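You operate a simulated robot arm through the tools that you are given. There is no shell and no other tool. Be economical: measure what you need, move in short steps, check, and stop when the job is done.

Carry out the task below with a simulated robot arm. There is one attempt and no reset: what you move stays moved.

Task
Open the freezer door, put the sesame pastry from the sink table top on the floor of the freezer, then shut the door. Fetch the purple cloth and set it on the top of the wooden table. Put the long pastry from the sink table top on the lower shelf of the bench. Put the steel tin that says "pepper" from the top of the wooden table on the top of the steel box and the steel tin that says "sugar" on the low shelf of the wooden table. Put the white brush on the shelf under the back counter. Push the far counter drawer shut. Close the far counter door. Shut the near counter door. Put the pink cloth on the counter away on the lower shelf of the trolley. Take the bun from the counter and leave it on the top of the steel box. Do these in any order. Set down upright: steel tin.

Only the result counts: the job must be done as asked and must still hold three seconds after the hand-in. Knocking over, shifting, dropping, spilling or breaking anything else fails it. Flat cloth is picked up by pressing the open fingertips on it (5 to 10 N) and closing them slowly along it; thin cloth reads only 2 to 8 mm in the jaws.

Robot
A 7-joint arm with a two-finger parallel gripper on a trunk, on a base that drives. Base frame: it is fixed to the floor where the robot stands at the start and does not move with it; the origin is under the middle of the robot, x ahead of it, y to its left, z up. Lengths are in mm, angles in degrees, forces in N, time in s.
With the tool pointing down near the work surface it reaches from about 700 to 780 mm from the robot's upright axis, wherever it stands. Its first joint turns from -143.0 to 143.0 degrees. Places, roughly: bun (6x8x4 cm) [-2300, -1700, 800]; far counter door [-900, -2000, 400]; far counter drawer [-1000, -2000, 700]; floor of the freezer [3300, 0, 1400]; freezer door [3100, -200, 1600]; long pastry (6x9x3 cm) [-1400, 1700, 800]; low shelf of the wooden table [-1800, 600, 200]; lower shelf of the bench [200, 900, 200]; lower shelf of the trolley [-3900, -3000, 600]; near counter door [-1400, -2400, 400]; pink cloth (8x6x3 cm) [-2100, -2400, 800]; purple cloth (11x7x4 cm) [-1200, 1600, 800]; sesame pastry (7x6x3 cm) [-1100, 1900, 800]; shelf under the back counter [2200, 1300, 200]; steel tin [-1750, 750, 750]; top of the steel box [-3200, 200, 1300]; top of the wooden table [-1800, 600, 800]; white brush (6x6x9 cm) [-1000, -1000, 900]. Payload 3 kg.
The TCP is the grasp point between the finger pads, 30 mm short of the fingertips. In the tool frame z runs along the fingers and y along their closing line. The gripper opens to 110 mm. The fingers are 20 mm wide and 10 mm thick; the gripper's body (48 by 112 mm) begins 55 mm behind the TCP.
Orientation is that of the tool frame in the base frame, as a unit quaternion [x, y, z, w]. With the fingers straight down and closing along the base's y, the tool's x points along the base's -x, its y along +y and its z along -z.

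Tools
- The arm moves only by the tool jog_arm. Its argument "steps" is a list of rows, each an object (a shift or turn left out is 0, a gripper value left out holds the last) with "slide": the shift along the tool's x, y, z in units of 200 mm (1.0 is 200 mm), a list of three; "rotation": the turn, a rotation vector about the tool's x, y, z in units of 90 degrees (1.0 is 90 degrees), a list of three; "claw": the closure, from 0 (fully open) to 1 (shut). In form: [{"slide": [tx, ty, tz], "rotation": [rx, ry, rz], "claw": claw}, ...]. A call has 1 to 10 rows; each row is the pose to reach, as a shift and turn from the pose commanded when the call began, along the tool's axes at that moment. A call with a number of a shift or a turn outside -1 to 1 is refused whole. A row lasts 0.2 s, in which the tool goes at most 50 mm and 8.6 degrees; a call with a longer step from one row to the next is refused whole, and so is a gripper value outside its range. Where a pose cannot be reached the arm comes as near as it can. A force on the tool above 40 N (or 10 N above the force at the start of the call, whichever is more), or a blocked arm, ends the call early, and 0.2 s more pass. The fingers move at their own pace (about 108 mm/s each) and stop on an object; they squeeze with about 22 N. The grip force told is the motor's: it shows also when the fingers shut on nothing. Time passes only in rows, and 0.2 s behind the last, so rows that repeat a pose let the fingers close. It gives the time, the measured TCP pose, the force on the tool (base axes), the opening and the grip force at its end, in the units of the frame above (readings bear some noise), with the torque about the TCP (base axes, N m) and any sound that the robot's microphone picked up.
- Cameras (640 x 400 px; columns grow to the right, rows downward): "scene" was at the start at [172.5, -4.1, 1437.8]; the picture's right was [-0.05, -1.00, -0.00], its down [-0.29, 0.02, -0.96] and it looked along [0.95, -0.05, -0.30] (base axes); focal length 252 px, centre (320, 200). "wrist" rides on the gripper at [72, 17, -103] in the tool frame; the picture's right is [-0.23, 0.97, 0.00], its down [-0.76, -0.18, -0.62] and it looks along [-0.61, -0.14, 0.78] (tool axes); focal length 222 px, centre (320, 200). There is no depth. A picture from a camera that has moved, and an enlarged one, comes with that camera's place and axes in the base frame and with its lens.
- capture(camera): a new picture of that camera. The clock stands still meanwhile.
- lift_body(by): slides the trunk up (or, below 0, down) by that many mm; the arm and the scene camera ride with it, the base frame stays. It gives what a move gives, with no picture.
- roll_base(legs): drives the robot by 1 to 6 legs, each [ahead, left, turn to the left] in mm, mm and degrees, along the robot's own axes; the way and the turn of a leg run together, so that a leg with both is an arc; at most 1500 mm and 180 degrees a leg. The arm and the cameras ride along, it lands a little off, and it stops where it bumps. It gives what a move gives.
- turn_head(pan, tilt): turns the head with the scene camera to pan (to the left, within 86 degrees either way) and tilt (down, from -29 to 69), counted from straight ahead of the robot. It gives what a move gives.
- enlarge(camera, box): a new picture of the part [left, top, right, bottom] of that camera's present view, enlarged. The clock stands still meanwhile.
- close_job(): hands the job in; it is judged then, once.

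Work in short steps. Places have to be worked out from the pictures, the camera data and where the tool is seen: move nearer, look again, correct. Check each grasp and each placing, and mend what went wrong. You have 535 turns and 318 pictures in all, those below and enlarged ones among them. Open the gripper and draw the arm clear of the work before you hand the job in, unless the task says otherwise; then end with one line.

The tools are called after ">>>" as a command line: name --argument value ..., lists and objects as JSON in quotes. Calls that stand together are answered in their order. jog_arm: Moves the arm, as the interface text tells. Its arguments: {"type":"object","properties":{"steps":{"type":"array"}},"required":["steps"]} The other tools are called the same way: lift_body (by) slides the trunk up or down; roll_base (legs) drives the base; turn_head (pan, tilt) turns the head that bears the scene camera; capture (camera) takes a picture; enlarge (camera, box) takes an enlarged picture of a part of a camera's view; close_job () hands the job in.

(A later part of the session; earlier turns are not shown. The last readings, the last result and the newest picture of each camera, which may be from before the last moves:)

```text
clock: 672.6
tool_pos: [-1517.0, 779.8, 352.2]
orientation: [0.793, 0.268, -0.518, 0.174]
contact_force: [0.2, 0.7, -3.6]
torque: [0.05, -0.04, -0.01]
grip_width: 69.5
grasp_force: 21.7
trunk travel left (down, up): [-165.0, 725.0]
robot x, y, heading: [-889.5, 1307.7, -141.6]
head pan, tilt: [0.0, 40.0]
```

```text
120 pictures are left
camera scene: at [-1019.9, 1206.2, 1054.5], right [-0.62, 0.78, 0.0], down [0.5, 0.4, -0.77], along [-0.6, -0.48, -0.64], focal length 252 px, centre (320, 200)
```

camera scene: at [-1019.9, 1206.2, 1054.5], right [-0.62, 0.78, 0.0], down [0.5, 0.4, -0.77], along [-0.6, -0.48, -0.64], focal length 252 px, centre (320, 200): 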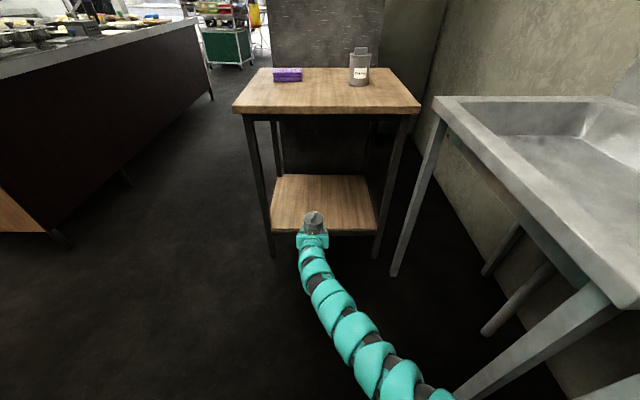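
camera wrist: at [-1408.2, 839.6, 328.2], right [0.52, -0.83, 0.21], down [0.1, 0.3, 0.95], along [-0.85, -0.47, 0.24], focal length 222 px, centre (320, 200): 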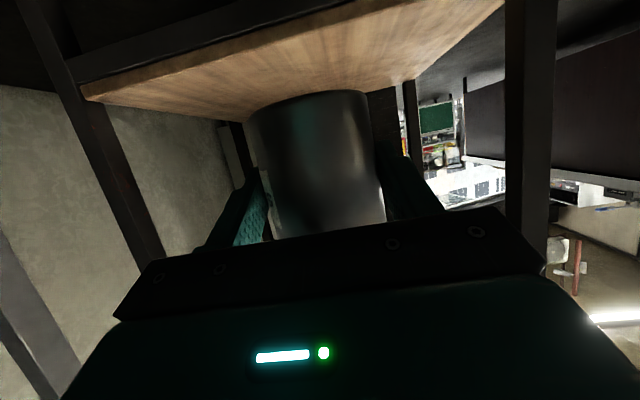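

The tin faces the open side between the legs, shelf at z≈228. I drive in 240 mm.

>>> roll_base --legs '[[240, -10, 0]]'

>>> capture --camera "scene"

>>> capture --camera "wrist"

```text
clock: 674.4
tool_pos: [-1716.6, 636.4, 351.3]
orientation: [0.793, 0.268, -0.518, 0.173]
contact_force: [0.8, -0.1, -3.7]
torque: [0.04, -0.05, 0.0]
grip_width: 69.2
grasp_force: 22.1
trunk travel left (down, up): [-165.0, 725.0]
robot x, y, heading: [-1089.5, 1164.5, -141.4]
head pan, tilt: [0.0, 40.0]
```

```text
119 pictures are left
camera scene: at [-1219.1, 1061.8, 1054.4], right [-0.62, 0.78, 0.0], down [0.5, 0.4, -0.77], along [-0.6, -0.47, -0.64], focal length 252 px, centre (320, 200)
```

scene: 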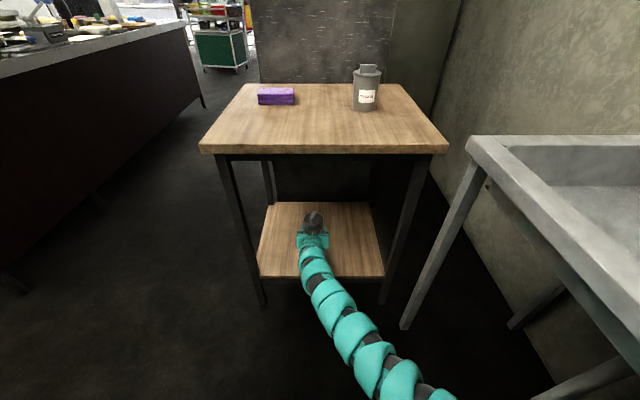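

```text
118 pictures are left
camera wrist: at [-1608.2, 696.0, 328.1], right [0.52, -0.83, 0.21], down [0.1, 0.3, 0.95], along [-0.85, -0.47, 0.24], focal length 222 px, centre (320, 200)
```

wrist: 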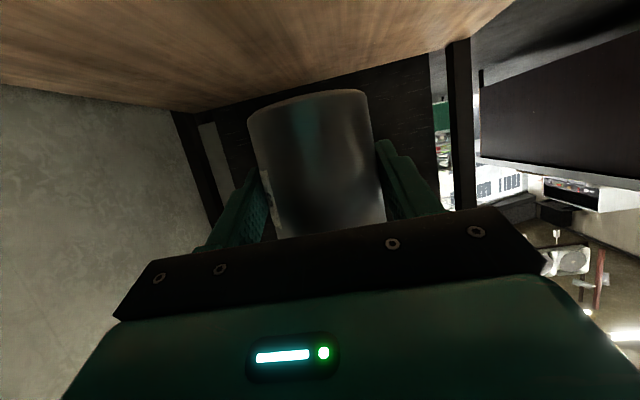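

Tin is over the shelf. Lower to contact.

>>> lift_body --by -62

>>> jog_arm --steps '[{"slide": [0.018, 0, 0.008]}, {"slide": [0.036, 0, 0.017]}, {"slide": [0.054, 0, 0.025]}, {"slide": [0.073, 0, 0.033]}, {"slide": [0.09, 0, 0.042]}, {"slide": [0.109, 0, 0.05]}, {"slide": [0.127, 0, 0.058]}, {"slide": [0.145, 0, 0.067]}, {"slide": [0.163, 0, 0.075]}]'

```text
clock: 675.5
tool_pos: [-1717.4, 636.8, 289.3]
orientation: [0.793, 0.269, -0.518, 0.174]
contact_force: [-0.1, -0.2, -5.2]
torque: [0.02, -0.07, 0.0]
grip_width: 69.1
grasp_force: 22.0
trunk travel left (down, up): [-103.0, 787.0]
robot x, y, heading: [-1088.8, 1161.5, -141.5]
head pan, tilt: [0.0, 40.0]
```

```text
clock: 677.5
tool_pos: [-1717.9, 634.9, 257.8]
orientation: [0.791, 0.268, -0.521, 0.175]
contact_force: [0.9, -1.3, 20.1]
torque: [-0.32, 0.15, 0.34]
grip_width: 68.3
grasp_force: 22.0
trunk travel left (down, up): [-103.0, 787.0]
robot x, y, heading: [-1089.3, 1164.2, -141.8]
head pan, tilt: [0.0, 40.0]
```

Contact on the shelf. I open and withdraw.

>>> jog_arm --steps '[{"slide": [-0.015, 0, -0.007], "claw": 0.25}, {"slide": [-0.015, 0, -0.007], "claw": 0}, {"slide": [-0.015, 0, -0.007], "claw": 0}, {"slide": [-0.015, 0, -0.007], "claw": 0}]'

>>> roll_base --legs '[[-130, 0, 0]]'

>>> capture --camera "wrist"

>>> capture --camera "scene"

```text
clock: 678.5
tool_pos: [-1717.1, 637.2, 257.8]
orientation: [0.793, 0.268, -0.519, 0.173]
contact_force: [-0.7, -0.8, -0.2]
torque: [0.0, 0.01, -0.02]
grip_width: 109.9
grasp_force: 0.0
trunk travel left (down, up): [-103.0, 787.0]
robot x, y, heading: [-1088.2, 1162.7, -141.7]
head pan, tilt: [0.0, 40.0]
```

```text
clock: 679.7
tool_pos: [-1618.2, 717.5, 256.8]
orientation: [0.794, 0.266, -0.519, 0.172]
contact_force: [0.5, -1.0, -0.3]
torque: [0.0, 0.0, 0.02]
grip_width: 110.0
grasp_force: 0.1
trunk travel left (down, up): [-103.0, 787.0]
robot x, y, heading: [-987.7, 1243.9, -142.2]
head pan, tilt: [0.0, 40.0]
```

```text
117 pictures are left
camera wrist: at [-1508.8, 776.9, 233.8], right [0.51, -0.83, 0.21], down [0.11, 0.3, 0.95], along [-0.85, -0.47, 0.24], focal length 222 px, centre (320, 200)
```

wrist: 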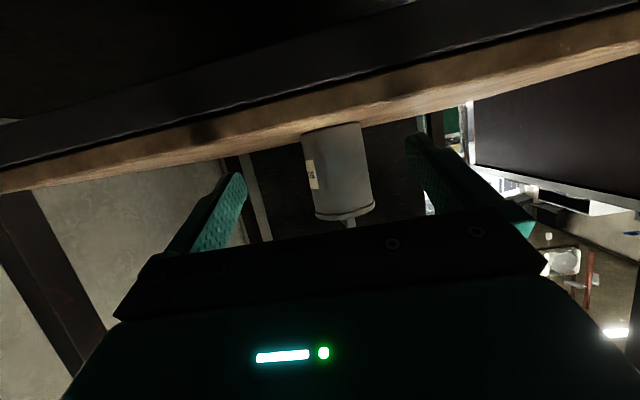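

```text
116 pictures are left
camera scene: at [-1118.1, 1142.1, 992.5], right [-0.62, 0.79, 0.0], down [0.51, 0.4, -0.77], along [-0.6, -0.47, -0.64], focal length 252 px, centre (320, 200)
```

scene: 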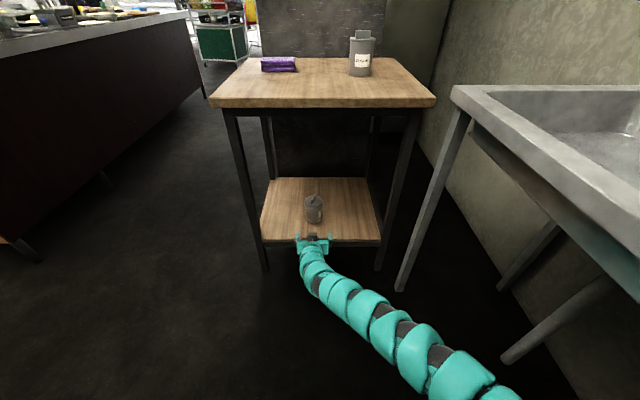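

SUGAR stands on the low shelf. I back off, raise the trunk, and drive to the counter's far end for the pink cloth.

>>> roll_base --legs '[[-130, 0, 0]]'

>>> lift_body --by 400

>>> lift_body --by 380

```text
clock: 681.0
tool_pos: [-1516.0, 797.1, 256.8]
orientation: [0.793, 0.268, -0.519, 0.173]
contact_force: [0.6, 0.2, 0.9]
torque: [0.0, 0.01, 0.02]
grip_width: 109.7
grasp_force: 0.0
trunk travel left (down, up): [-103.0, 787.0]
robot x, y, heading: [-888.8, 1321.2, -141.7]
head pan, tilt: [0.0, 40.0]
```

```text
clock: 684.8
tool_pos: [-1516.7, 795.6, 657.9]
orientation: [0.793, 0.268, -0.518, 0.173]
contact_force: [0.3, 0.1, 0.0]
torque: [0.03, 0.03, 0.0]
grip_width: 109.9
grasp_force: 0.1
trunk travel left (down, up): [-503.0, 387.0]
robot x, y, heading: [-887.6, 1323.0, -141.9]
head pan, tilt: [0.0, 40.0]
```

```text
clock: 688.5
tool_pos: [-1516.8, 797.0, 1036.8]
orientation: [0.793, 0.268, -0.519, 0.173]
contact_force: [-0.5, 0.2, 0.3]
torque: [0.02, 0.02, 0.02]
grip_width: 110.1
grasp_force: 0.0
trunk travel left (down, up): [-883.0, 7.0]
robot x, y, heading: [-886.9, 1322.1, -141.7]
head pan, tilt: [0.0, 40.0]
```

>>> roll_base --legs '[[0, 960, 0], [1060, 0, 0], [1060, 0, 0], [1000, 0, 0]]'

>>> turn_head --pan 20 --tilt 30

>>> capture --camera "scene"

```text
clock: 708.6
tool_pos: [-3353.6, -1969.4, 1037.7]
orientation: [0.79, 0.279, -0.515, 0.181]
contact_force: [-0.1, 0.6, 0.5]
torque: [-0.01, 0.0, 0.0]
grip_width: 110.0
grasp_force: 0.1
trunk travel left (down, up): [-883.0, 7.0]
robot x, y, heading: [-2737.5, -1427.3, -140.2]
head pan, tilt: [0.0, 40.0]
```

```text
clock: 709.5
tool_pos: [-3354.5, -1969.1, 1037.2]
orientation: [0.79, 0.279, -0.516, 0.181]
contact_force: [-0.2, 0.6, -0.3]
torque: [0.01, 0.02, -0.01]
grip_width: 109.8
grasp_force: 0.1
trunk travel left (down, up): [-883.0, 7.0]
robot x, y, heading: [-2740.1, -1429.4, -140.1]
head pan, tilt: [20.0, 30.0]
```

```text
115 pictures are left
camera scene: at [-2846.8, -1554.0, 1787.8], right [-0.86, 0.5, 0.0], down [0.25, 0.43, -0.87], along [-0.44, -0.75, -0.5], focal length 252 px, centre (320, 200)
```

scene: 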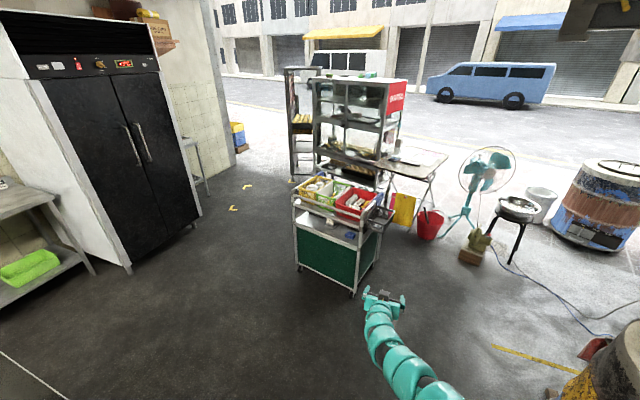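

>>> enlarge --camera "scene" --box '[270, 140, 430, 310]'

```text
2.35 times, centred on (350, 225) of scene
camera zoom: at [-2846.8, -1554.0, 1787.8], right [-0.86, 0.5, 0.0], down [0.25, 0.43, -0.87], along [-0.44, -0.75, -0.5], focal length 594 px, centre (249, 141)
```

zoom: 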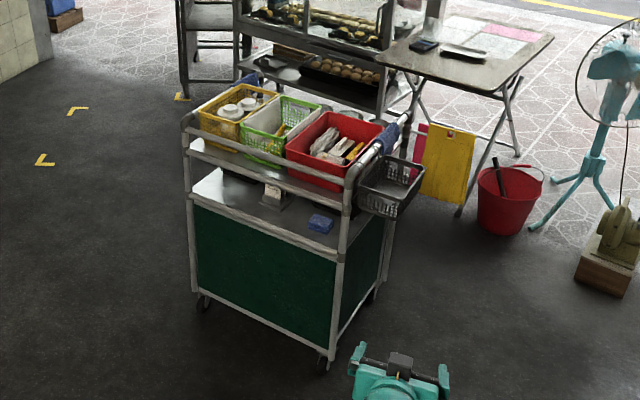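

The trolley's lower shelf (steel, z≈600) shows free space at its front. First the pink cloth: I turn round to face the counter's far end and back out past it.

>>> roll_base --legs '[[0, 0, 89], [0, 0, 89], [-980, 0, 0], [0, -1120, 0]]'

>>> turn_head --pan 10 --tilt 40

>>> capture --camera "scene"

```text
clock: 727.3
tool_pos: [-2218.3, -2402.1, 1037.3]
orientation: [-0.25, 0.799, 0.162, 0.522]
contact_force: [-1.8, 0.0, 0.1]
torque: [0.0, 0.03, -0.01]
grip_width: 110.2
grasp_force: 0.0
trunk travel left (down, up): [-883.0, 7.0]
robot x, y, heading: [-2868.5, -2902.2, 35.8]
head pan, tilt: [20.0, 30.0]
```

```text
clock: 728.0
tool_pos: [-2218.0, -2402.3, 1036.8]
orientation: [-0.251, 0.799, 0.162, 0.522]
contact_force: [0.7, -0.4, 0.8]
torque: [0.0, 0.04, 0.0]
grip_width: 110.1
grasp_force: 0.0
trunk travel left (down, up): [-883.0, 7.0]
robot x, y, heading: [-2872.9, -2902.0, 35.8]
head pan, tilt: [10.0, 40.0]
```

```text
113 pictures are left
camera scene: at [-2746.3, -2792.6, 1772.6], right [0.72, -0.7, 0.0], down [-0.45, -0.46, -0.77], along [0.53, 0.55, -0.64], focal length 252 px, centre (320, 200)
```

scene: 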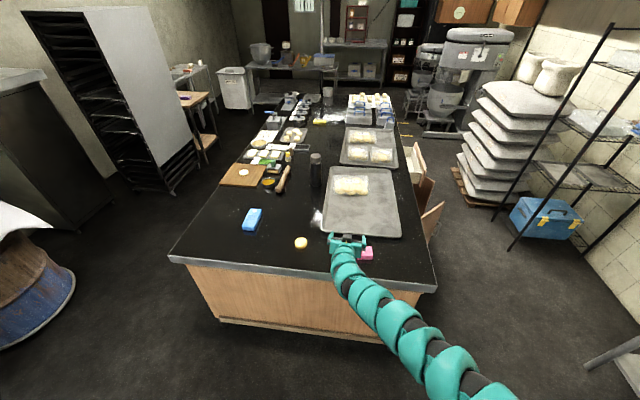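

Pink cloth is just ahead-right of the gripper. Wrist view for detail.

>>> roll_base --legs '[[0, -59, 0]]'

>>> capture --camera "wrist"

>>> enlarge --camera "scene" --box '[280, 130, 480, 290]'

```text
clock: 729.0
tool_pos: [-2182.4, -2451.5, 1036.5]
orientation: [-0.25, 0.799, 0.164, 0.522]
contact_force: [0.5, -0.6, 0.0]
torque: [0.06, 0.03, 0.03]
grip_width: 110.1
grasp_force: 0.0
trunk travel left (down, up): [-883.0, 7.0]
robot x, y, heading: [-2835.7, -2950.0, 35.9]
head pan, tilt: [10.0, 40.0]
```

```text
112 pictures are left
camera wrist: at [-2293.7, -2509.9, 1013.8], right [-0.48, 0.85, 0.21], down [-0.12, -0.3, 0.95], along [0.87, 0.43, 0.24], focal length 222 px, centre (320, 200)
```

wrist: 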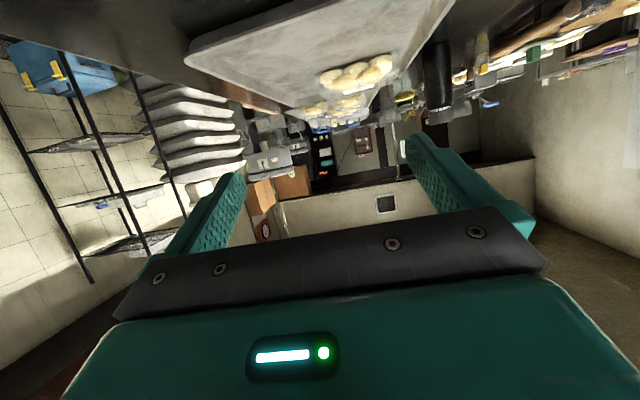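

```text
2.50 times, centred on (380, 210) of scene
camera zoom: at [-2710.4, -2842.4, 1772.5], right [0.72, -0.7, 0.0], down [-0.45, -0.46, -0.77], along [0.53, 0.55, -0.64], focal length 631 px, centre (170, 175)
```

zoom: 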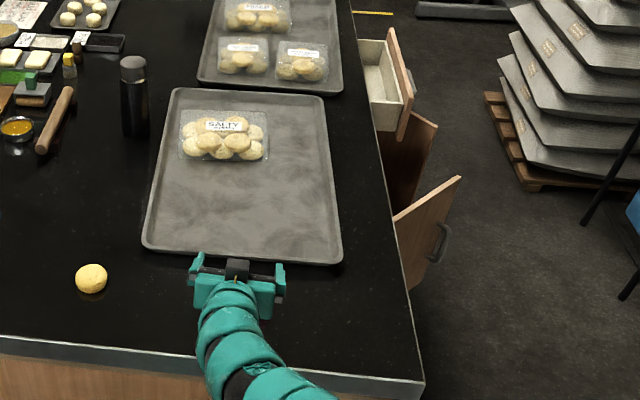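

>>> roll_base --legs '[[-170, 0, 0]]'

>>> lift_body --by -110

>>> capture --camera "wrist"

>>> enlarge --camera "scene" --box '[280, 130, 480, 290]'

```text
clock: 730.5
tool_pos: [-2323.8, -2549.9, 1037.8]
orientation: [-0.25, 0.799, 0.162, 0.522]
contact_force: [0.4, -0.5, 0.3]
torque: [0.02, 0.03, 0.0]
grip_width: 110.0
grasp_force: 0.0
trunk travel left (down, up): [-883.0, 7.0]
robot x, y, heading: [-2980.6, -3052.2, 35.6]
head pan, tilt: [10.0, 40.0]
```

```text
clock: 731.9
tool_pos: [-2322.1, -2549.5, 928.3]
orientation: [-0.25, 0.799, 0.162, 0.523]
contact_force: [-0.2, -0.9, 0.4]
torque: [0.0, 0.0, -0.03]
grip_width: 110.2
grasp_force: 0.0
trunk travel left (down, up): [-773.0, 117.0]
robot x, y, heading: [-2974.9, -3048.0, 35.7]
head pan, tilt: [10.0, 40.0]
```

```text
110 pictures are left
camera wrist: at [-2434.2, -2608.3, 903.9], right [-0.48, 0.85, 0.21], down [-0.12, -0.29, 0.95], along [0.87, 0.43, 0.24], focal length 222 px, centre (320, 200)
```

wrist: 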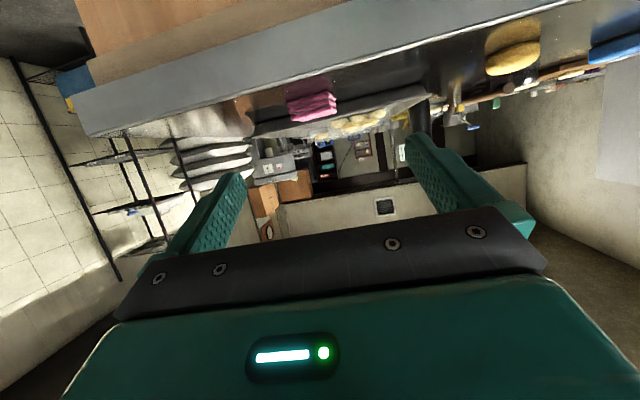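

```text
2.50 times, centred on (380, 210) of scene
camera zoom: at [-2851.3, -2940.2, 1662.6], right [0.72, -0.7, 0.0], down [-0.45, -0.46, -0.77], along [0.53, 0.55, -0.64], focal length 631 px, centre (170, 175)
```

zoom: 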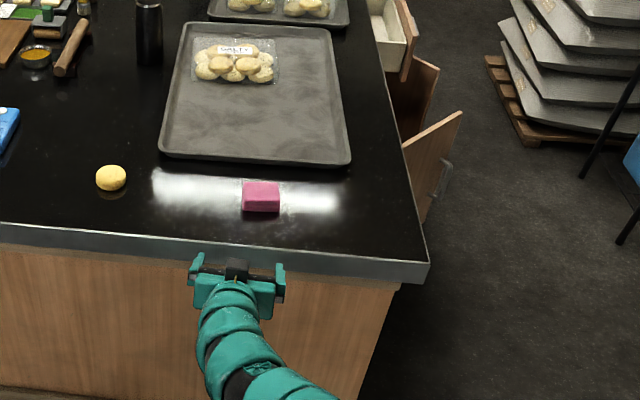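

Pink cloth at (-2099,-2416), squared to the counter, ~70 mm in from the end edge. I lower to z≈857 outside the edge, then drive in around it.

>>> lift_body --by -70

>>> roll_base --legs '[[190, -24, 0]]'

>>> capture --camera "wrist"

```text
clock: 733.0
tool_pos: [-2324.0, -2549.6, 856.7]
orientation: [-0.25, 0.799, 0.162, 0.522]
contact_force: [0.4, -0.4, 0.2]
torque: [0.05, 0.0, 0.0]
grip_width: 110.0
grasp_force: 0.1
trunk travel left (down, up): [-703.0, 187.0]
robot x, y, heading: [-2976.3, -3049.3, 35.8]
head pan, tilt: [10.0, 40.0]
```

```text
clock: 734.5
tool_pos: [-2153.7, -2457.1, 856.7]
orientation: [-0.251, 0.799, 0.163, 0.522]
contact_force: [0.8, -0.6, 0.4]
torque: [0.02, -0.03, -0.02]
grip_width: 109.9
grasp_force: 0.2
trunk travel left (down, up): [-703.0, 187.0]
robot x, y, heading: [-2805.5, -2957.7, 35.7]
head pan, tilt: [10.0, 40.0]
```

```text
108 pictures are left
camera wrist: at [-2264.2, -2515.3, 833.0], right [-0.48, 0.85, 0.21], down [-0.12, -0.29, 0.95], along [0.87, 0.43, 0.24], focal length 222 px, centre (320, 200)
```

wrist: 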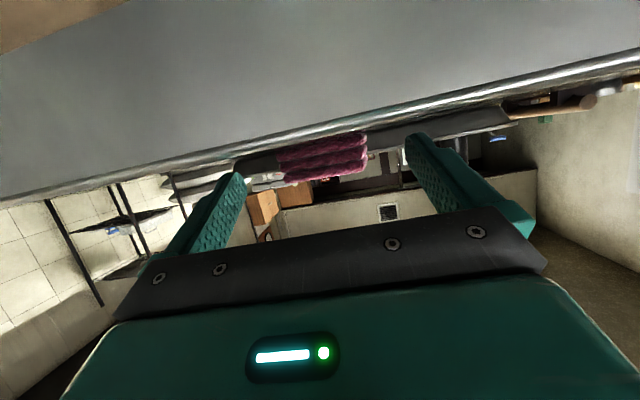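

Pink cloth is centred between the fingers. Advance 52 mm and close.

>>> roll_base --legs '[[52, 0, 0]]'

>>> capture --camera "wrist"

```text
clock: 735.5
tool_pos: [-2110.6, -2426.6, 855.5]
orientation: [-0.25, 0.8, 0.161, 0.521]
contact_force: [1.0, 0.3, -0.8]
torque: [0.02, 0.04, 0.02]
grip_width: 109.8
grasp_force: 0.0
trunk travel left (down, up): [-703.0, 187.0]
robot x, y, heading: [-2764.7, -2925.4, 35.7]
head pan, tilt: [10.0, 40.0]
```

```text
107 pictures are left
camera wrist: at [-2221.8, -2485.2, 832.7], right [-0.48, 0.85, 0.21], down [-0.12, -0.29, 0.95], along [0.87, 0.43, 0.24], focal length 222 px, centre (320, 200)
```

wrist: 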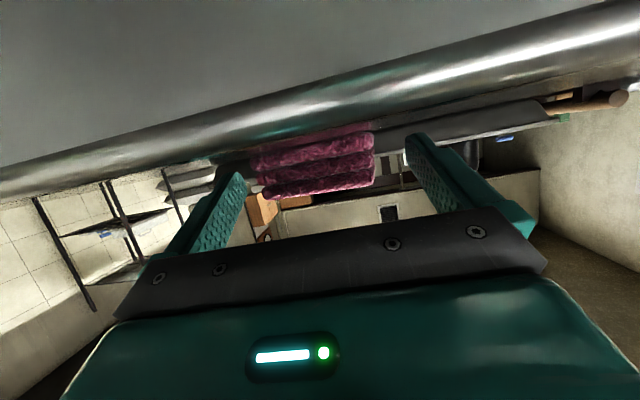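

>>> jog_arm --steps '[{"slide": [0.01, 0, 0.02], "claw": 0.15}, {"slide": [0.01, 0, 0.02], "claw": 0.3}, {"slide": [0.01, 0, 0.02], "claw": 0.6}, {"slide": [0.01, 0, 0.02], "claw": 1}, {"slide": [0.01, 0, 0.02], "claw": 1}]'

>>> lift_body --by 40

>>> capture --camera "wrist"

```text
clock: 736.7
tool_pos: [-2106.9, -2425.1, 853.5]
orientation: [-0.251, 0.799, 0.162, 0.522]
contact_force: [0.4, 0.0, -0.5]
torque: [-0.04, -0.01, 0.03]
grip_width: 76.3
grasp_force: 22.3
trunk travel left (down, up): [-703.0, 187.0]
robot x, y, heading: [-2760.3, -2927.1, 35.8]
head pan, tilt: [10.0, 40.0]
```

```text
clock: 737.5
tool_pos: [-2109.2, -2424.8, 893.3]
orientation: [-0.251, 0.799, 0.162, 0.522]
contact_force: [0.7, 0.7, -0.3]
torque: [-0.01, -0.05, -0.01]
grip_width: 75.8
grasp_force: 21.9
trunk travel left (down, up): [-743.0, 147.0]
robot x, y, heading: [-2763.6, -2923.0, 35.9]
head pan, tilt: [10.0, 40.0]
```

```text
106 pictures are left
camera wrist: at [-2219.9, -2483.8, 870.5], right [-0.48, 0.85, 0.2], down [-0.12, -0.29, 0.95], along [0.87, 0.43, 0.24], focal length 222 px, centre (320, 200)
```

wrist: 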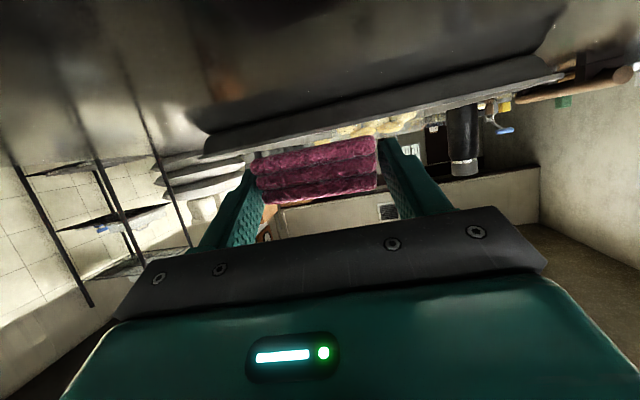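

Pink cloth held (76 mm). I raise, move to open floor, and turn round to face the trolley.

>>> lift_body --by 143

>>> roll_base --legs '[[329, 346, 0], [0, 0, 90], [0, 0, 81]]'

>>> turn_head --pan 0 --tilt 35

>>> capture --camera "scene"

```text
clock: 739.2
tool_pos: [-2108.3, -2424.5, 1037.4]
orientation: [-0.251, 0.798, 0.163, 0.522]
contact_force: [0.5, 1.1, 0.3]
torque: [-0.03, 0.0, 0.02]
grip_width: 75.3
grasp_force: 21.8
trunk travel left (down, up): [-886.0, 4.0]
robot x, y, heading: [-2765.3, -2927.8, 35.7]
head pan, tilt: [10.0, 40.0]
```

```text
clock: 749.5
tool_pos: [-3408.4, -2881.2, 1037.4]
orientation: [0.811, 0.209, -0.53, 0.134]
contact_force: [-0.3, -0.3, 0.4]
torque: [0.04, 0.01, -0.02]
grip_width: 73.0
grasp_force: 22.1
trunk travel left (down, up): [-886.0, 4.0]
robot x, y, heading: [-2707.9, -2447.8, -149.5]
head pan, tilt: [10.0, 40.0]
```

```text
clock: 750.2
tool_pos: [-3408.0, -2882.2, 1036.5]
orientation: [0.811, 0.21, -0.53, 0.135]
contact_force: [-0.6, -0.8, -0.1]
torque: [0.0, 0.0, -0.02]
grip_width: 72.4
grasp_force: 22.4
trunk travel left (down, up): [-886.0, 4.0]
robot x, y, heading: [-2707.9, -2446.6, -150.0]
head pan, tilt: [0.0, 35.0]
```

```text
105 pictures are left
camera scene: at [-2854.6, -2531.6, 1783.0], right [-0.5, 0.86, 0.0], down [0.5, 0.29, -0.82], along [-0.71, -0.41, -0.57], focal length 252 px, centre (320, 200)
```

scene: 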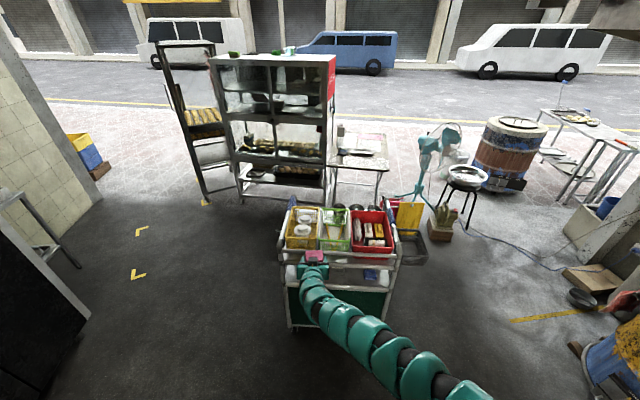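

>>> enlarge --camera "scene" --box '[265, 195, 435, 335]'

>>> capture --camera "wrist"

```text
2.86 times, centred on (350, 265) of scene
camera zoom: at [-2854.6, -2531.6, 1783.0], right [-0.5, 0.86, 0.0], down [0.5, 0.29, -0.82], along [-0.71, -0.41, -0.57], focal length 722 px, centre (234, 14)
```

zoom: 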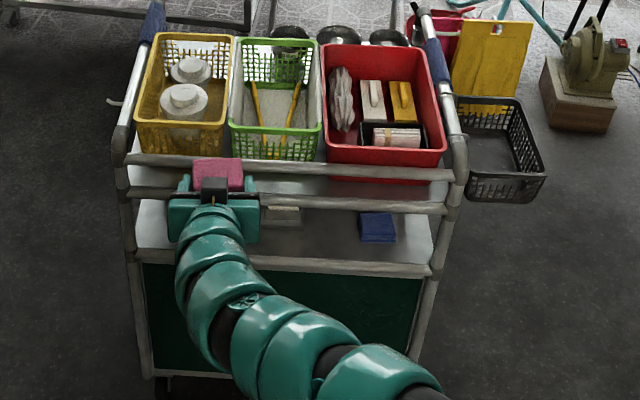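

```text
103 pictures are left
camera wrist: at [-3292.3, -2838.7, 1013.5], right [0.39, -0.9, 0.2], down [0.15, 0.28, 0.95], along [-0.91, -0.34, 0.24], focal length 222 px, centre (320, 200)
```

wrist: 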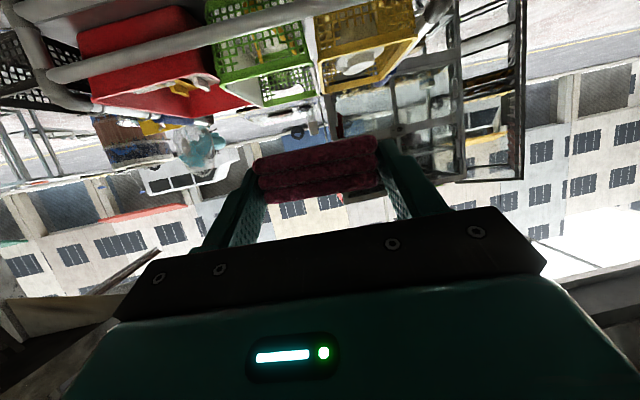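

The gap under the tray rail is z≈600–735; free space at the shelf's left front. Straight ahead 317 mm gets me there. I lower the trunk to TCP≈648 first and check.

>>> lift_body --by -390

>>> capture --camera "wrist"

>>> capture --camera "scene"

```text
clock: 753.9
tool_pos: [-3408.9, -2882.0, 647.6]
orientation: [0.81, 0.212, -0.529, 0.137]
contact_force: [0.0, 0.0, -0.4]
torque: [-0.02, -0.02, -0.01]
grip_width: 72.3
grasp_force: 21.7
trunk travel left (down, up): [-496.0, 394.0]
robot x, y, heading: [-2708.6, -2450.3, -149.7]
head pan, tilt: [0.0, 35.0]
```

```text
102 pictures are left
camera wrist: at [-3292.2, -2838.7, 623.7], right [0.39, -0.9, 0.2], down [0.15, 0.28, 0.95], along [-0.91, -0.34, 0.24], focal length 222 px, centre (320, 200)
```

wrist: 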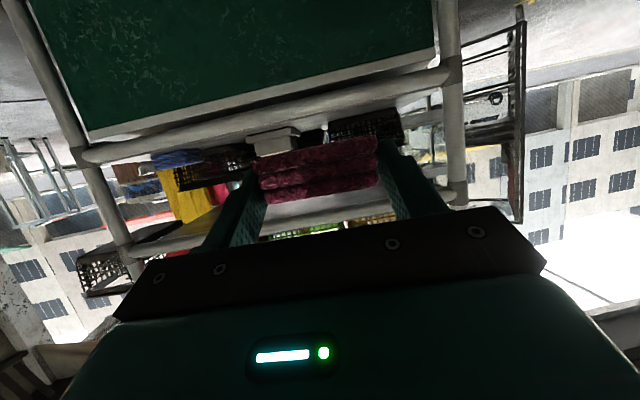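

```text
101 pictures are left
camera scene: at [-2854.5, -2531.5, 1393.1], right [-0.5, 0.86, 0.0], down [0.5, 0.29, -0.82], along [-0.71, -0.41, -0.57], focal length 252 px, centre (320, 200)
```

scene: 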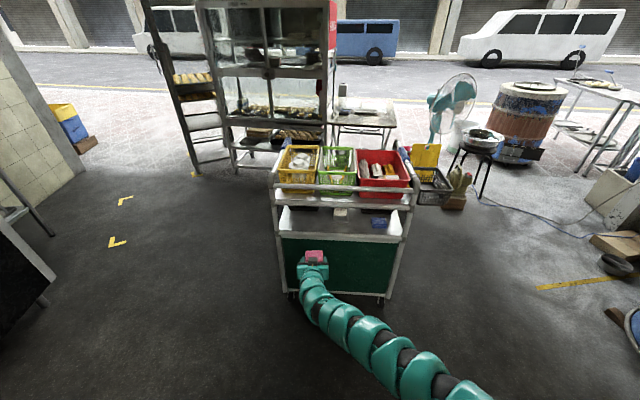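

>>> enlarge --camera "scene" --box '[260, 140, 430, 280]'

```text
2.86 times, centred on (345, 210) of scene
camera zoom: at [-2854.5, -2531.5, 1393.1], right [-0.5, 0.86, 0.0], down [0.5, 0.29, -0.82], along [-0.71, -0.41, -0.57], focal length 722 px, centre (249, 171)
```

zoom: 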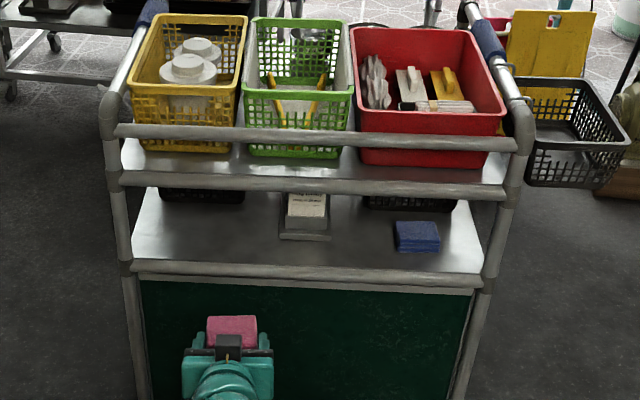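

Shelf front-left is free. I drive 220 mm and check before the last bit.

>>> roll_base --legs '[[215, 10, 0]]'

>>> enlarge --camera "scene" --box '[240, 180, 440, 340]'

>>> capture --camera "wrist"

```text
clock: 755.6
tool_pos: [-3585.1, -2998.9, 646.9]
orientation: [0.81, 0.212, -0.529, 0.136]
contact_force: [1.1, 0.2, -0.2]
torque: [-0.01, -0.03, 0.01]
grip_width: 72.2
grasp_force: 22.0
trunk travel left (down, up): [-496.0, 394.0]
robot x, y, heading: [-2886.0, -2564.8, -149.6]
head pan, tilt: [0.0, 35.0]
```

```text
2.50 times, centred on (340, 260) of scene
camera zoom: at [-3032.8, -2647.1, 1393.0], right [-0.5, 0.86, 0.0], down [0.5, 0.29, -0.82], along [-0.71, -0.41, -0.57], focal length 631 px, centre (270, 50)
```

zoom: 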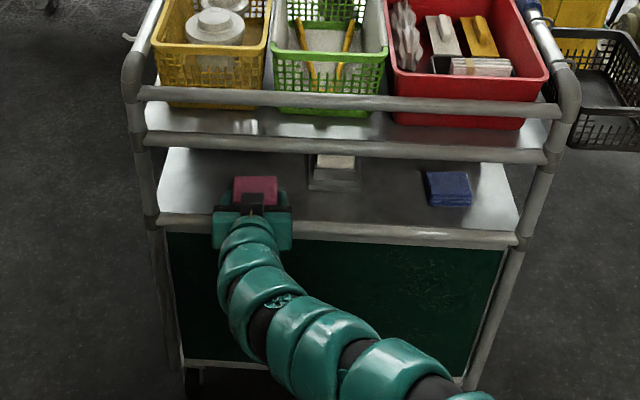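

```text
98 pictures are left
camera wrist: at [-3469.8, -2954.6, 623.2], right [0.39, -0.9, 0.2], down [0.15, 0.28, 0.95], along [-0.91, -0.34, 0.24], focal length 222 px, centre (320, 200)
```

wrist: 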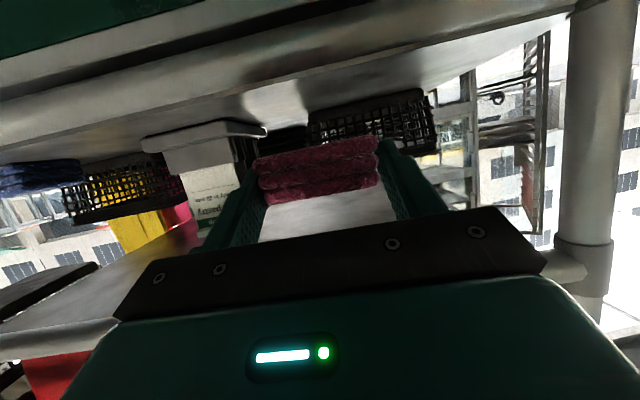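

I shift 25 mm left, away from the card holder, and go the last 65 mm.

>>> roll_base --legs '[[62, 25, 0]]'

>>> capture --camera "wrist"

>>> enlarge --camera "scene" --box '[240, 180, 440, 340]'

```text
clock: 756.6
tool_pos: [-3628.3, -3051.4, 645.9]
orientation: [0.811, 0.211, -0.529, 0.136]
contact_force: [-1.5, 0.2, -0.7]
torque: [-0.01, 0.02, 0.01]
grip_width: 72.3
grasp_force: 22.1
trunk travel left (down, up): [-496.0, 394.0]
robot x, y, heading: [-2928.0, -2620.7, -149.7]
head pan, tilt: [0.0, 35.0]
```

```text
97 pictures are left
camera wrist: at [-3510.9, -3008.1, 623.0], right [0.39, -0.9, 0.2], down [0.15, 0.28, 0.95], along [-0.91, -0.34, 0.24], focal length 222 px, centre (320, 200)
```

wrist: 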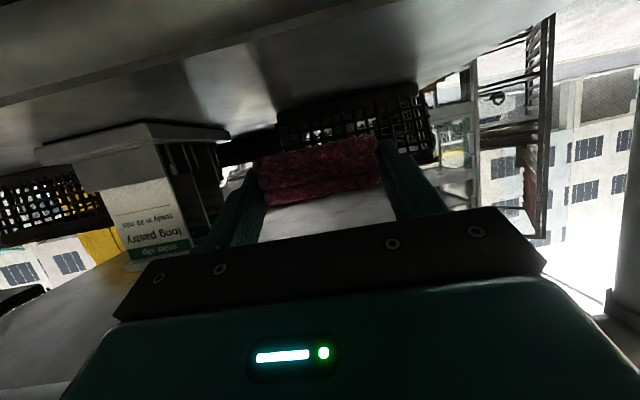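

```text
2.50 times, centred on (340, 260) of scene
camera zoom: at [-3074.1, -2700.6, 1392.9], right [-0.5, 0.86, 0.0], down [0.5, 0.29, -0.82], along [-0.71, -0.41, -0.57], focal length 631 px, centre (270, 50)
```

zoom: 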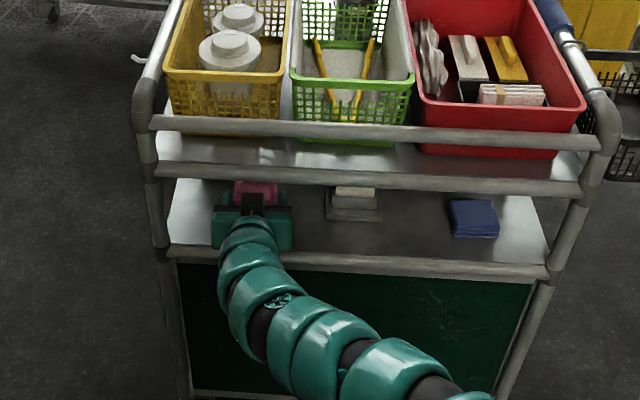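

Cloth is over the shelf. Lower to contact and release.

>>> lift_body --by -14

>>> jog_arm --steps '[{"slide": [0.018, 0, 0.008]}, {"slide": [0.036, 0, 0.017]}, {"slide": [0.054, 0, 0.025]}, {"slide": [0.073, 0, 0.033]}, {"slide": [0.09, 0, 0.042]}]'

>>> capture --camera "wrist"

```text
clock: 757.2
tool_pos: [-3627.6, -3050.8, 632.6]
orientation: [0.81, 0.211, -0.53, 0.136]
contact_force: [-0.6, 0.3, 0.0]
torque: [0.0, 0.02, -0.04]
grip_width: 72.0
grasp_force: 21.7
trunk travel left (down, up): [-482.0, 408.0]
robot x, y, heading: [-2926.4, -2616.1, -149.8]
head pan, tilt: [0.0, 35.0]
```

```text
clock: 758.4
tool_pos: [-3626.7, -3051.2, 611.6]
orientation: [0.81, 0.212, -0.529, 0.137]
contact_force: [0.2, -0.2, -0.3]
torque: [0.0, -0.01, 0.03]
grip_width: 71.3
grasp_force: 21.8
trunk travel left (down, up): [-482.0, 408.0]
robot x, y, heading: [-2927.3, -2617.7, -149.5]
head pan, tilt: [0.0, 35.0]
```

```text
95 pictures are left
camera wrist: at [-3510.7, -3007.6, 589.6], right [0.39, -0.9, 0.2], down [0.15, 0.28, 0.95], along [-0.91, -0.34, 0.24], focal length 222 px, centre (320, 200)
```

wrist: 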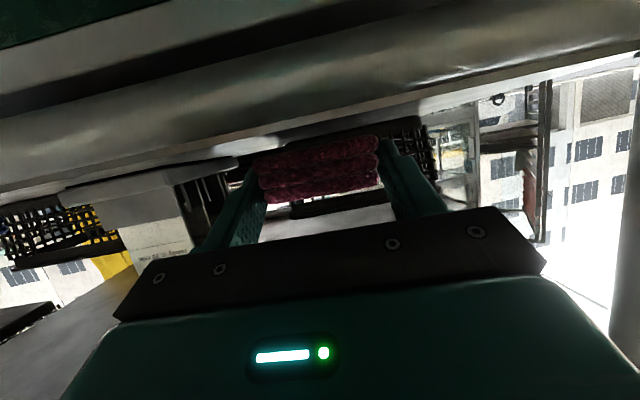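

>>> jog_arm --steps '[{"slide": [0.018, 0, 0.008]}, {"slide": [0.036, 0, 0.017]}, {"slide": [0.054, 0, 0.025]}, {"slide": [0.073, 0, 0.033]}, {"slide": [0.09, 0, 0.042]}]'

```text
clock: 759.6
tool_pos: [-3627.8, -3052.5, 601.8]
orientation: [0.807, 0.211, -0.535, 0.138]
contact_force: [0.6, -6.6, 36.6]
torque: [-1.07, 0.13, 0.25]
grip_width: 71.7
grasp_force: 21.8
trunk travel left (down, up): [-482.0, 408.0]
robot x, y, heading: [-2928.7, -2613.8, -149.8]
head pan, tilt: [0.0, 35.0]
```

Contact. I open and back straight out.

>>> jog_arm --steps '[{"slide": [-0.02, 0, -0.01], "claw": 0.25}, {"slide": [-0.03, 0, -0.015], "claw": 0.15}, {"slide": [-0.03, 0, -0.015], "claw": 0.15}, {"slide": [-0.05, 0, -0.02], "claw": 0.15}]'

>>> roll_base --legs '[[-180, 0, 0]]'

>>> enlarge --camera "scene" --box '[240, 160, 440, 320]'

```text
clock: 760.6
tool_pos: [-3625.0, -3052.5, 600.8]
orientation: [0.811, 0.213, -0.527, 0.137]
contact_force: [-0.5, 0.1, 0.8]
torque: [0.01, -0.03, 0.02]
grip_width: 92.8
grasp_force: 0.0
trunk travel left (down, up): [-482.0, 408.0]
robot x, y, heading: [-2929.2, -2618.1, -149.8]
head pan, tilt: [0.0, 35.0]
```

```text
clock: 762.1
tool_pos: [-3476.5, -2962.7, 606.2]
orientation: [0.81, 0.21, -0.531, 0.135]
contact_force: [-0.4, -0.3, 0.4]
torque: [0.0, 0.01, -0.01]
grip_width: 93.5
grasp_force: 0.1
trunk travel left (down, up): [-482.0, 408.0]
robot x, y, heading: [-2774.4, -2528.1, -149.8]
head pan, tilt: [0.0, 35.0]
```

```text
2.50 times, centred on (340, 240) of scene
camera zoom: at [-2920.6, -2610.8, 1379.2], right [-0.5, 0.86, 0.0], down [0.5, 0.29, -0.82], along [-0.71, -0.41, -0.57], focal length 631 px, centre (270, 100)
```

zoom: 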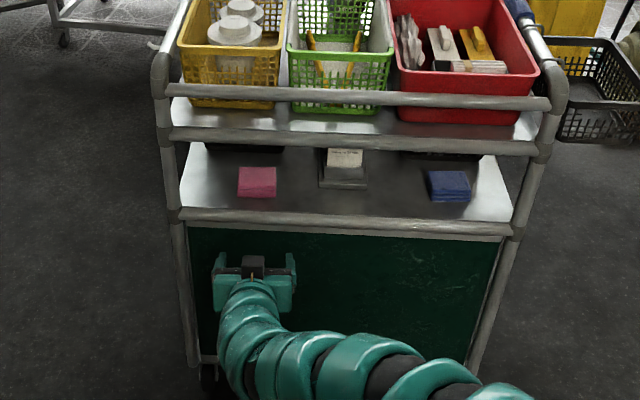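

Pink cloth is on the trolley's lower shelf. Now the counter's doors and drawer on its south side: I raise, turn round, and drive to the south corner to look.

>>> lift_body --by 400

>>> roll_base --legs '[[0, 0, 94], [0, 0, 94], [0, -1050, 0]]'

>>> turn_head --pan 10 --tilt 35

>>> capture --camera "scene"

```text
clock: 765.9
tool_pos: [-3476.0, -2961.8, 1005.2]
orientation: [0.81, 0.21, -0.531, 0.135]
contact_force: [-0.5, 0.7, 0.0]
torque: [0.08, -0.01, 0.0]
grip_width: 93.3
grasp_force: 0.0
trunk travel left (down, up): [-882.0, 8.0]
robot x, y, heading: [-2771.8, -2529.4, -149.9]
head pan, tilt: [0.0, 35.0]
```

```text
clock: 779.4
tool_pos: [-1468.1, -2853.1, 1004.9]
orientation: [-0.262, 0.795, 0.17, 0.52]
contact_force: [-0.3, 0.8, -0.6]
torque: [-0.01, 0.01, -0.01]
grip_width: 93.5
grasp_force: 0.0
trunk travel left (down, up): [-882.0, 8.0]
robot x, y, heading: [-2107.6, -3369.2, 37.6]
head pan, tilt: [0.0, 35.0]
```

```text
clock: 780.1
tool_pos: [-1465.5, -2852.1, 1003.9]
orientation: [-0.262, 0.795, 0.169, 0.52]
contact_force: [0.6, 0.2, -0.8]
torque: [-0.01, -0.03, -0.01]
grip_width: 93.5
grasp_force: 0.0
trunk travel left (down, up): [-882.0, 8.0]
robot x, y, heading: [-2107.8, -3374.8, 37.3]
head pan, tilt: [10.0, 35.0]
```

```text
93 pictures are left
camera scene: at [-1985.5, -3258.9, 1779.1], right [0.74, -0.68, 0.0], down [-0.39, -0.42, -0.82], along [0.55, 0.6, -0.57], focal length 252 px, centre (320, 200)
```

scene: 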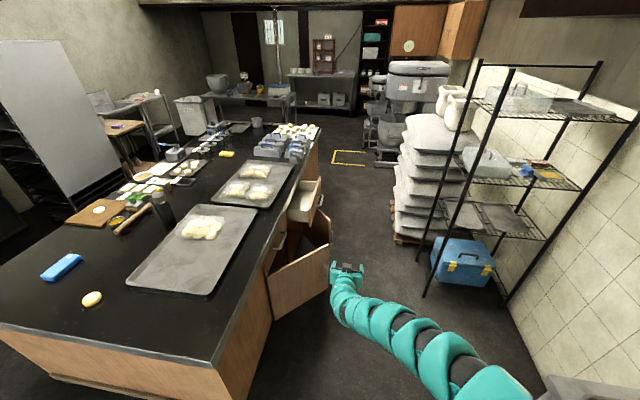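

The near door: hinge n≈-2716, open ~47°, free edge at n≈-2386,u≈1231, z 120–600. I drive beside it, lower the closed gripper outside the door, and will sweep left by turning the base.

>>> jog_arm --steps '[{"slide": [0, 0, 0], "claw": 1}, {"slide": [0, 0, 0], "claw": 1}, {"slide": [0, 0, 0], "claw": 1}]'

>>> roll_base --legs '[[470, 50, 0.7]]'

>>> lift_body --by -400

>>> lift_body --by -180

>>> capture --camera "scene"

```text
clock: 781.0
tool_pos: [-1466.8, -2852.5, 1005.1]
orientation: [-0.262, 0.795, 0.169, 0.52]
contact_force: [0.2, 0.1, 0.1]
torque: [-0.02, 0.01, -0.01]
grip_width: 0.0
grasp_force: 22.0
trunk travel left (down, up): [-882.0, 8.0]
robot x, y, heading: [-2108.6, -3370.3, 37.4]
head pan, tilt: [10.0, 35.0]
```

```text
clock: 783.8
tool_pos: [-1141.1, -2510.7, 1005.4]
orientation: [-0.27, 0.792, 0.175, 0.518]
contact_force: [0.2, -1.1, 0.1]
torque: [-0.02, 0.01, -0.02]
grip_width: 0.0
grasp_force: 22.3
trunk travel left (down, up): [-882.0, 8.0]
robot x, y, heading: [-1771.1, -3042.6, 38.8]
head pan, tilt: [10.0, 35.0]
```

```text
clock: 787.6
tool_pos: [-1139.7, -2511.0, 606.2]
orientation: [-0.27, 0.793, 0.174, 0.518]
contact_force: [-1.0, 0.1, 0.0]
torque: [0.01, 0.04, -0.02]
grip_width: 0.0
grasp_force: 21.7
trunk travel left (down, up): [-482.0, 408.0]
robot x, y, heading: [-1768.6, -3042.5, 38.7]
head pan, tilt: [10.0, 35.0]
```

```text
clock: 789.6
tool_pos: [-1141.2, -2511.7, 425.0]
orientation: [-0.27, 0.792, 0.175, 0.519]
contact_force: [0.7, -0.4, -0.1]
torque: [0.01, 0.02, -0.02]
grip_width: 0.1
grasp_force: 22.4
trunk travel left (down, up): [-302.0, 588.0]
robot x, y, heading: [-1768.5, -3044.8, 39.0]
head pan, tilt: [10.0, 35.0]
```

```text
92 pictures are left
camera scene: at [-1650.8, -2928.6, 1199.1], right [0.75, -0.66, 0.0], down [-0.38, -0.43, -0.82], along [0.54, 0.62, -0.57], focal length 252 px, centre (320, 200)
```

scene: 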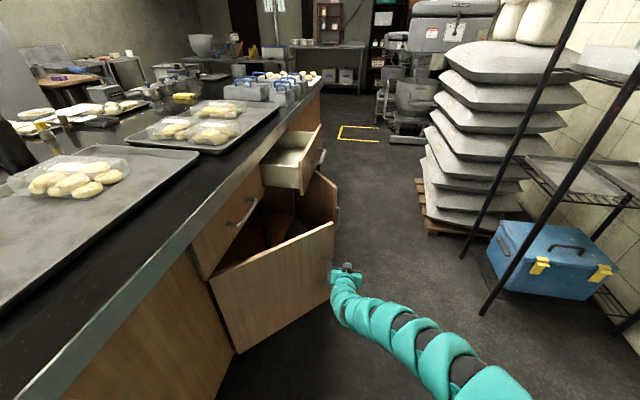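

Gripper is outside the door's free edge. I turn the base left in steps to push it shut.

>>> roll_base --legs '[[0, 0, 14]]'

>>> capture --camera "scene"

```text
clock: 790.8
tool_pos: [-1290.5, -2374.8, 425.2]
orientation: [-0.366, 0.753, 0.237, 0.492]
contact_force: [-0.6, -0.4, 0.3]
torque: [0.0, -0.01, 0.0]
grip_width: 0.0
grasp_force: 21.8
trunk travel left (down, up): [-302.0, 588.0]
robot x, y, heading: [-1773.5, -3046.7, 52.5]
head pan, tilt: [10.0, 35.0]
```

```text
91 pictures are left
camera scene: at [-1682.8, -2902.6, 1199.1], right [0.89, -0.46, 0.0], down [-0.26, -0.51, -0.82], along [0.37, 0.73, -0.57], focal length 252 px, centre (320, 200)
```

scene: 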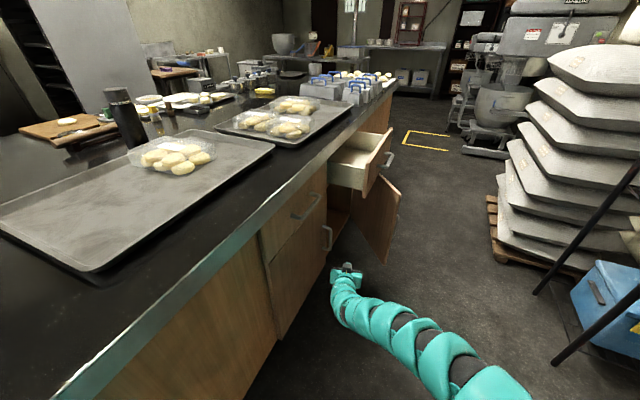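

Near door almost shut. A further push until it resists.

>>> roll_base --legs '[[0, 0, 10]]'

>>> enlarge --camera "scene" --box '[200, 100, 460, 320]'

```text
clock: 791.9
tool_pos: [-1416.3, -2301.5, 423.7]
orientation: [-0.429, 0.719, 0.278, 0.471]
contact_force: [0.2, -0.2, -0.6]
torque: [-0.02, 0.01, -0.03]
grip_width: 0.0
grasp_force: 21.8
trunk travel left (down, up): [-302.0, 588.0]
robot x, y, heading: [-1770.0, -3045.2, 62.8]
head pan, tilt: [10.0, 35.0]
```

```text
1.82 times, centred on (330, 210) of scene
camera zoom: at [-1709.1, -2889.3, 1199.1], right [0.96, -0.29, 0.0], down [-0.17, -0.55, -0.82], along [0.24, 0.78, -0.57], focal length 459 px, centre (302, 182)
```

zoom: 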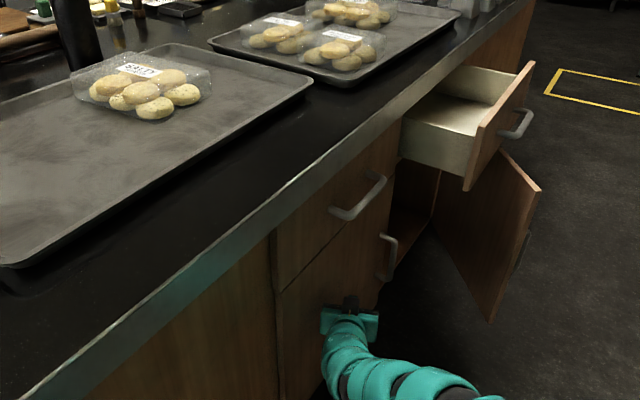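

Near door looks flush; I press a little more to be sure, then look.

>>> roll_base --legs '[[0, 0, 5]]'

>>> capture --camera "wrist"

```text
clock: 792.7
tool_pos: [-1422.6, -2296.8, 422.0]
orientation: [-0.433, 0.718, 0.279, 0.468]
contact_force: [-0.6, 0.2, 0.1]
torque: [-0.01, 0.01, 0.01]
grip_width: 0.3
grasp_force: 21.6
trunk travel left (down, up): [-302.0, 588.0]
robot x, y, heading: [-1768.4, -3045.0, 63.8]
head pan, tilt: [10.0, 35.0]
stopped in leg 1: the force on the tool passed its limit at 92 N (the readings are from after the stop); the commanded pose is now the measured one
```

```text
89 pictures are left
camera wrist: at [-1495.7, -2400.6, 399.6], right [-0.82, 0.54, 0.2], down [0.03, -0.31, 0.95], along [0.57, 0.78, 0.24], focal length 222 px, centre (320, 200)
```

wrist: 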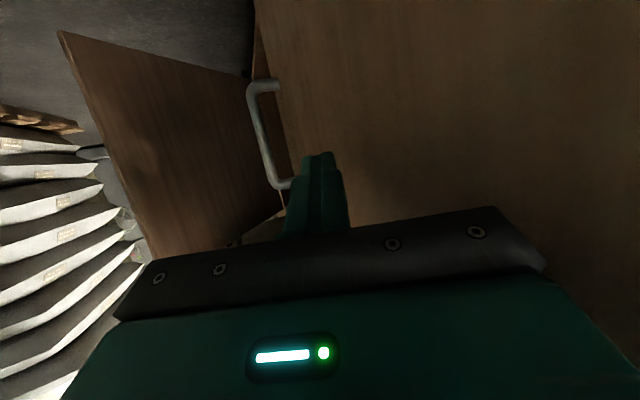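

Near door is firmly shut. The far door is hinged on its far side, so I must come from the other end. I back out, raise the trunk, and drive round by the north aisle.

>>> roll_base --legs '[[0, 0, -26], [-480, 0, 0]]'

>>> lift_body --by 400

>>> lift_body --by 185

>>> roll_base --legs '[[0, 970, 0], [0, 970, 0], [1120, 0, 0], [1120, 0, 0], [1080, 0, 0]]'

```text
clock: 796.9
tool_pos: [-1512.3, -2828.1, 421.9]
orientation: [-0.259, 0.797, 0.167, 0.52]
contact_force: [1.0, 0.3, 0.0]
torque: [-0.03, 0.0, -0.03]
grip_width: 0.0
grasp_force: 21.2
trunk travel left (down, up): [-302.0, 588.0]
robot x, y, heading: [-2158.6, -3342.8, 37.9]
head pan, tilt: [10.0, 35.0]
```

```text
clock: 800.7
tool_pos: [-1511.6, -2828.1, 823.4]
orientation: [-0.259, 0.797, 0.166, 0.519]
contact_force: [-0.4, -0.4, 0.8]
torque: [-0.02, 0.01, 0.05]
grip_width: 0.0
grasp_force: 22.0
trunk travel left (down, up): [-702.0, 188.0]
robot x, y, heading: [-2156.5, -3341.4, 37.8]
head pan, tilt: [10.0, 35.0]
```

```text
clock: 802.8
tool_pos: [-1512.0, -2827.8, 1008.3]
orientation: [-0.259, 0.797, 0.166, 0.52]
contact_force: [-0.5, -0.1, -0.2]
torque: [0.0, -0.01, 0.0]
grip_width: 0.0
grasp_force: 22.3
trunk travel left (down, up): [-887.0, 3.0]
robot x, y, heading: [-2155.2, -3347.8, 37.7]
head pan, tilt: [10.0, 35.0]
```

```text
clock: 828.3
tool_pos: [5.4, 682.4, 1008.9]
orientation: [-0.248, 0.801, 0.159, 0.522]
contact_force: [-0.2, -0.2, 0.1]
torque: [-0.02, -0.02, 0.01]
grip_width: 0.0
grasp_force: 21.7
trunk travel left (down, up): [-887.0, 3.0]
robot x, y, heading: [-650.7, 179.6, 36.4]
head pan, tilt: [10.0, 35.0]
```

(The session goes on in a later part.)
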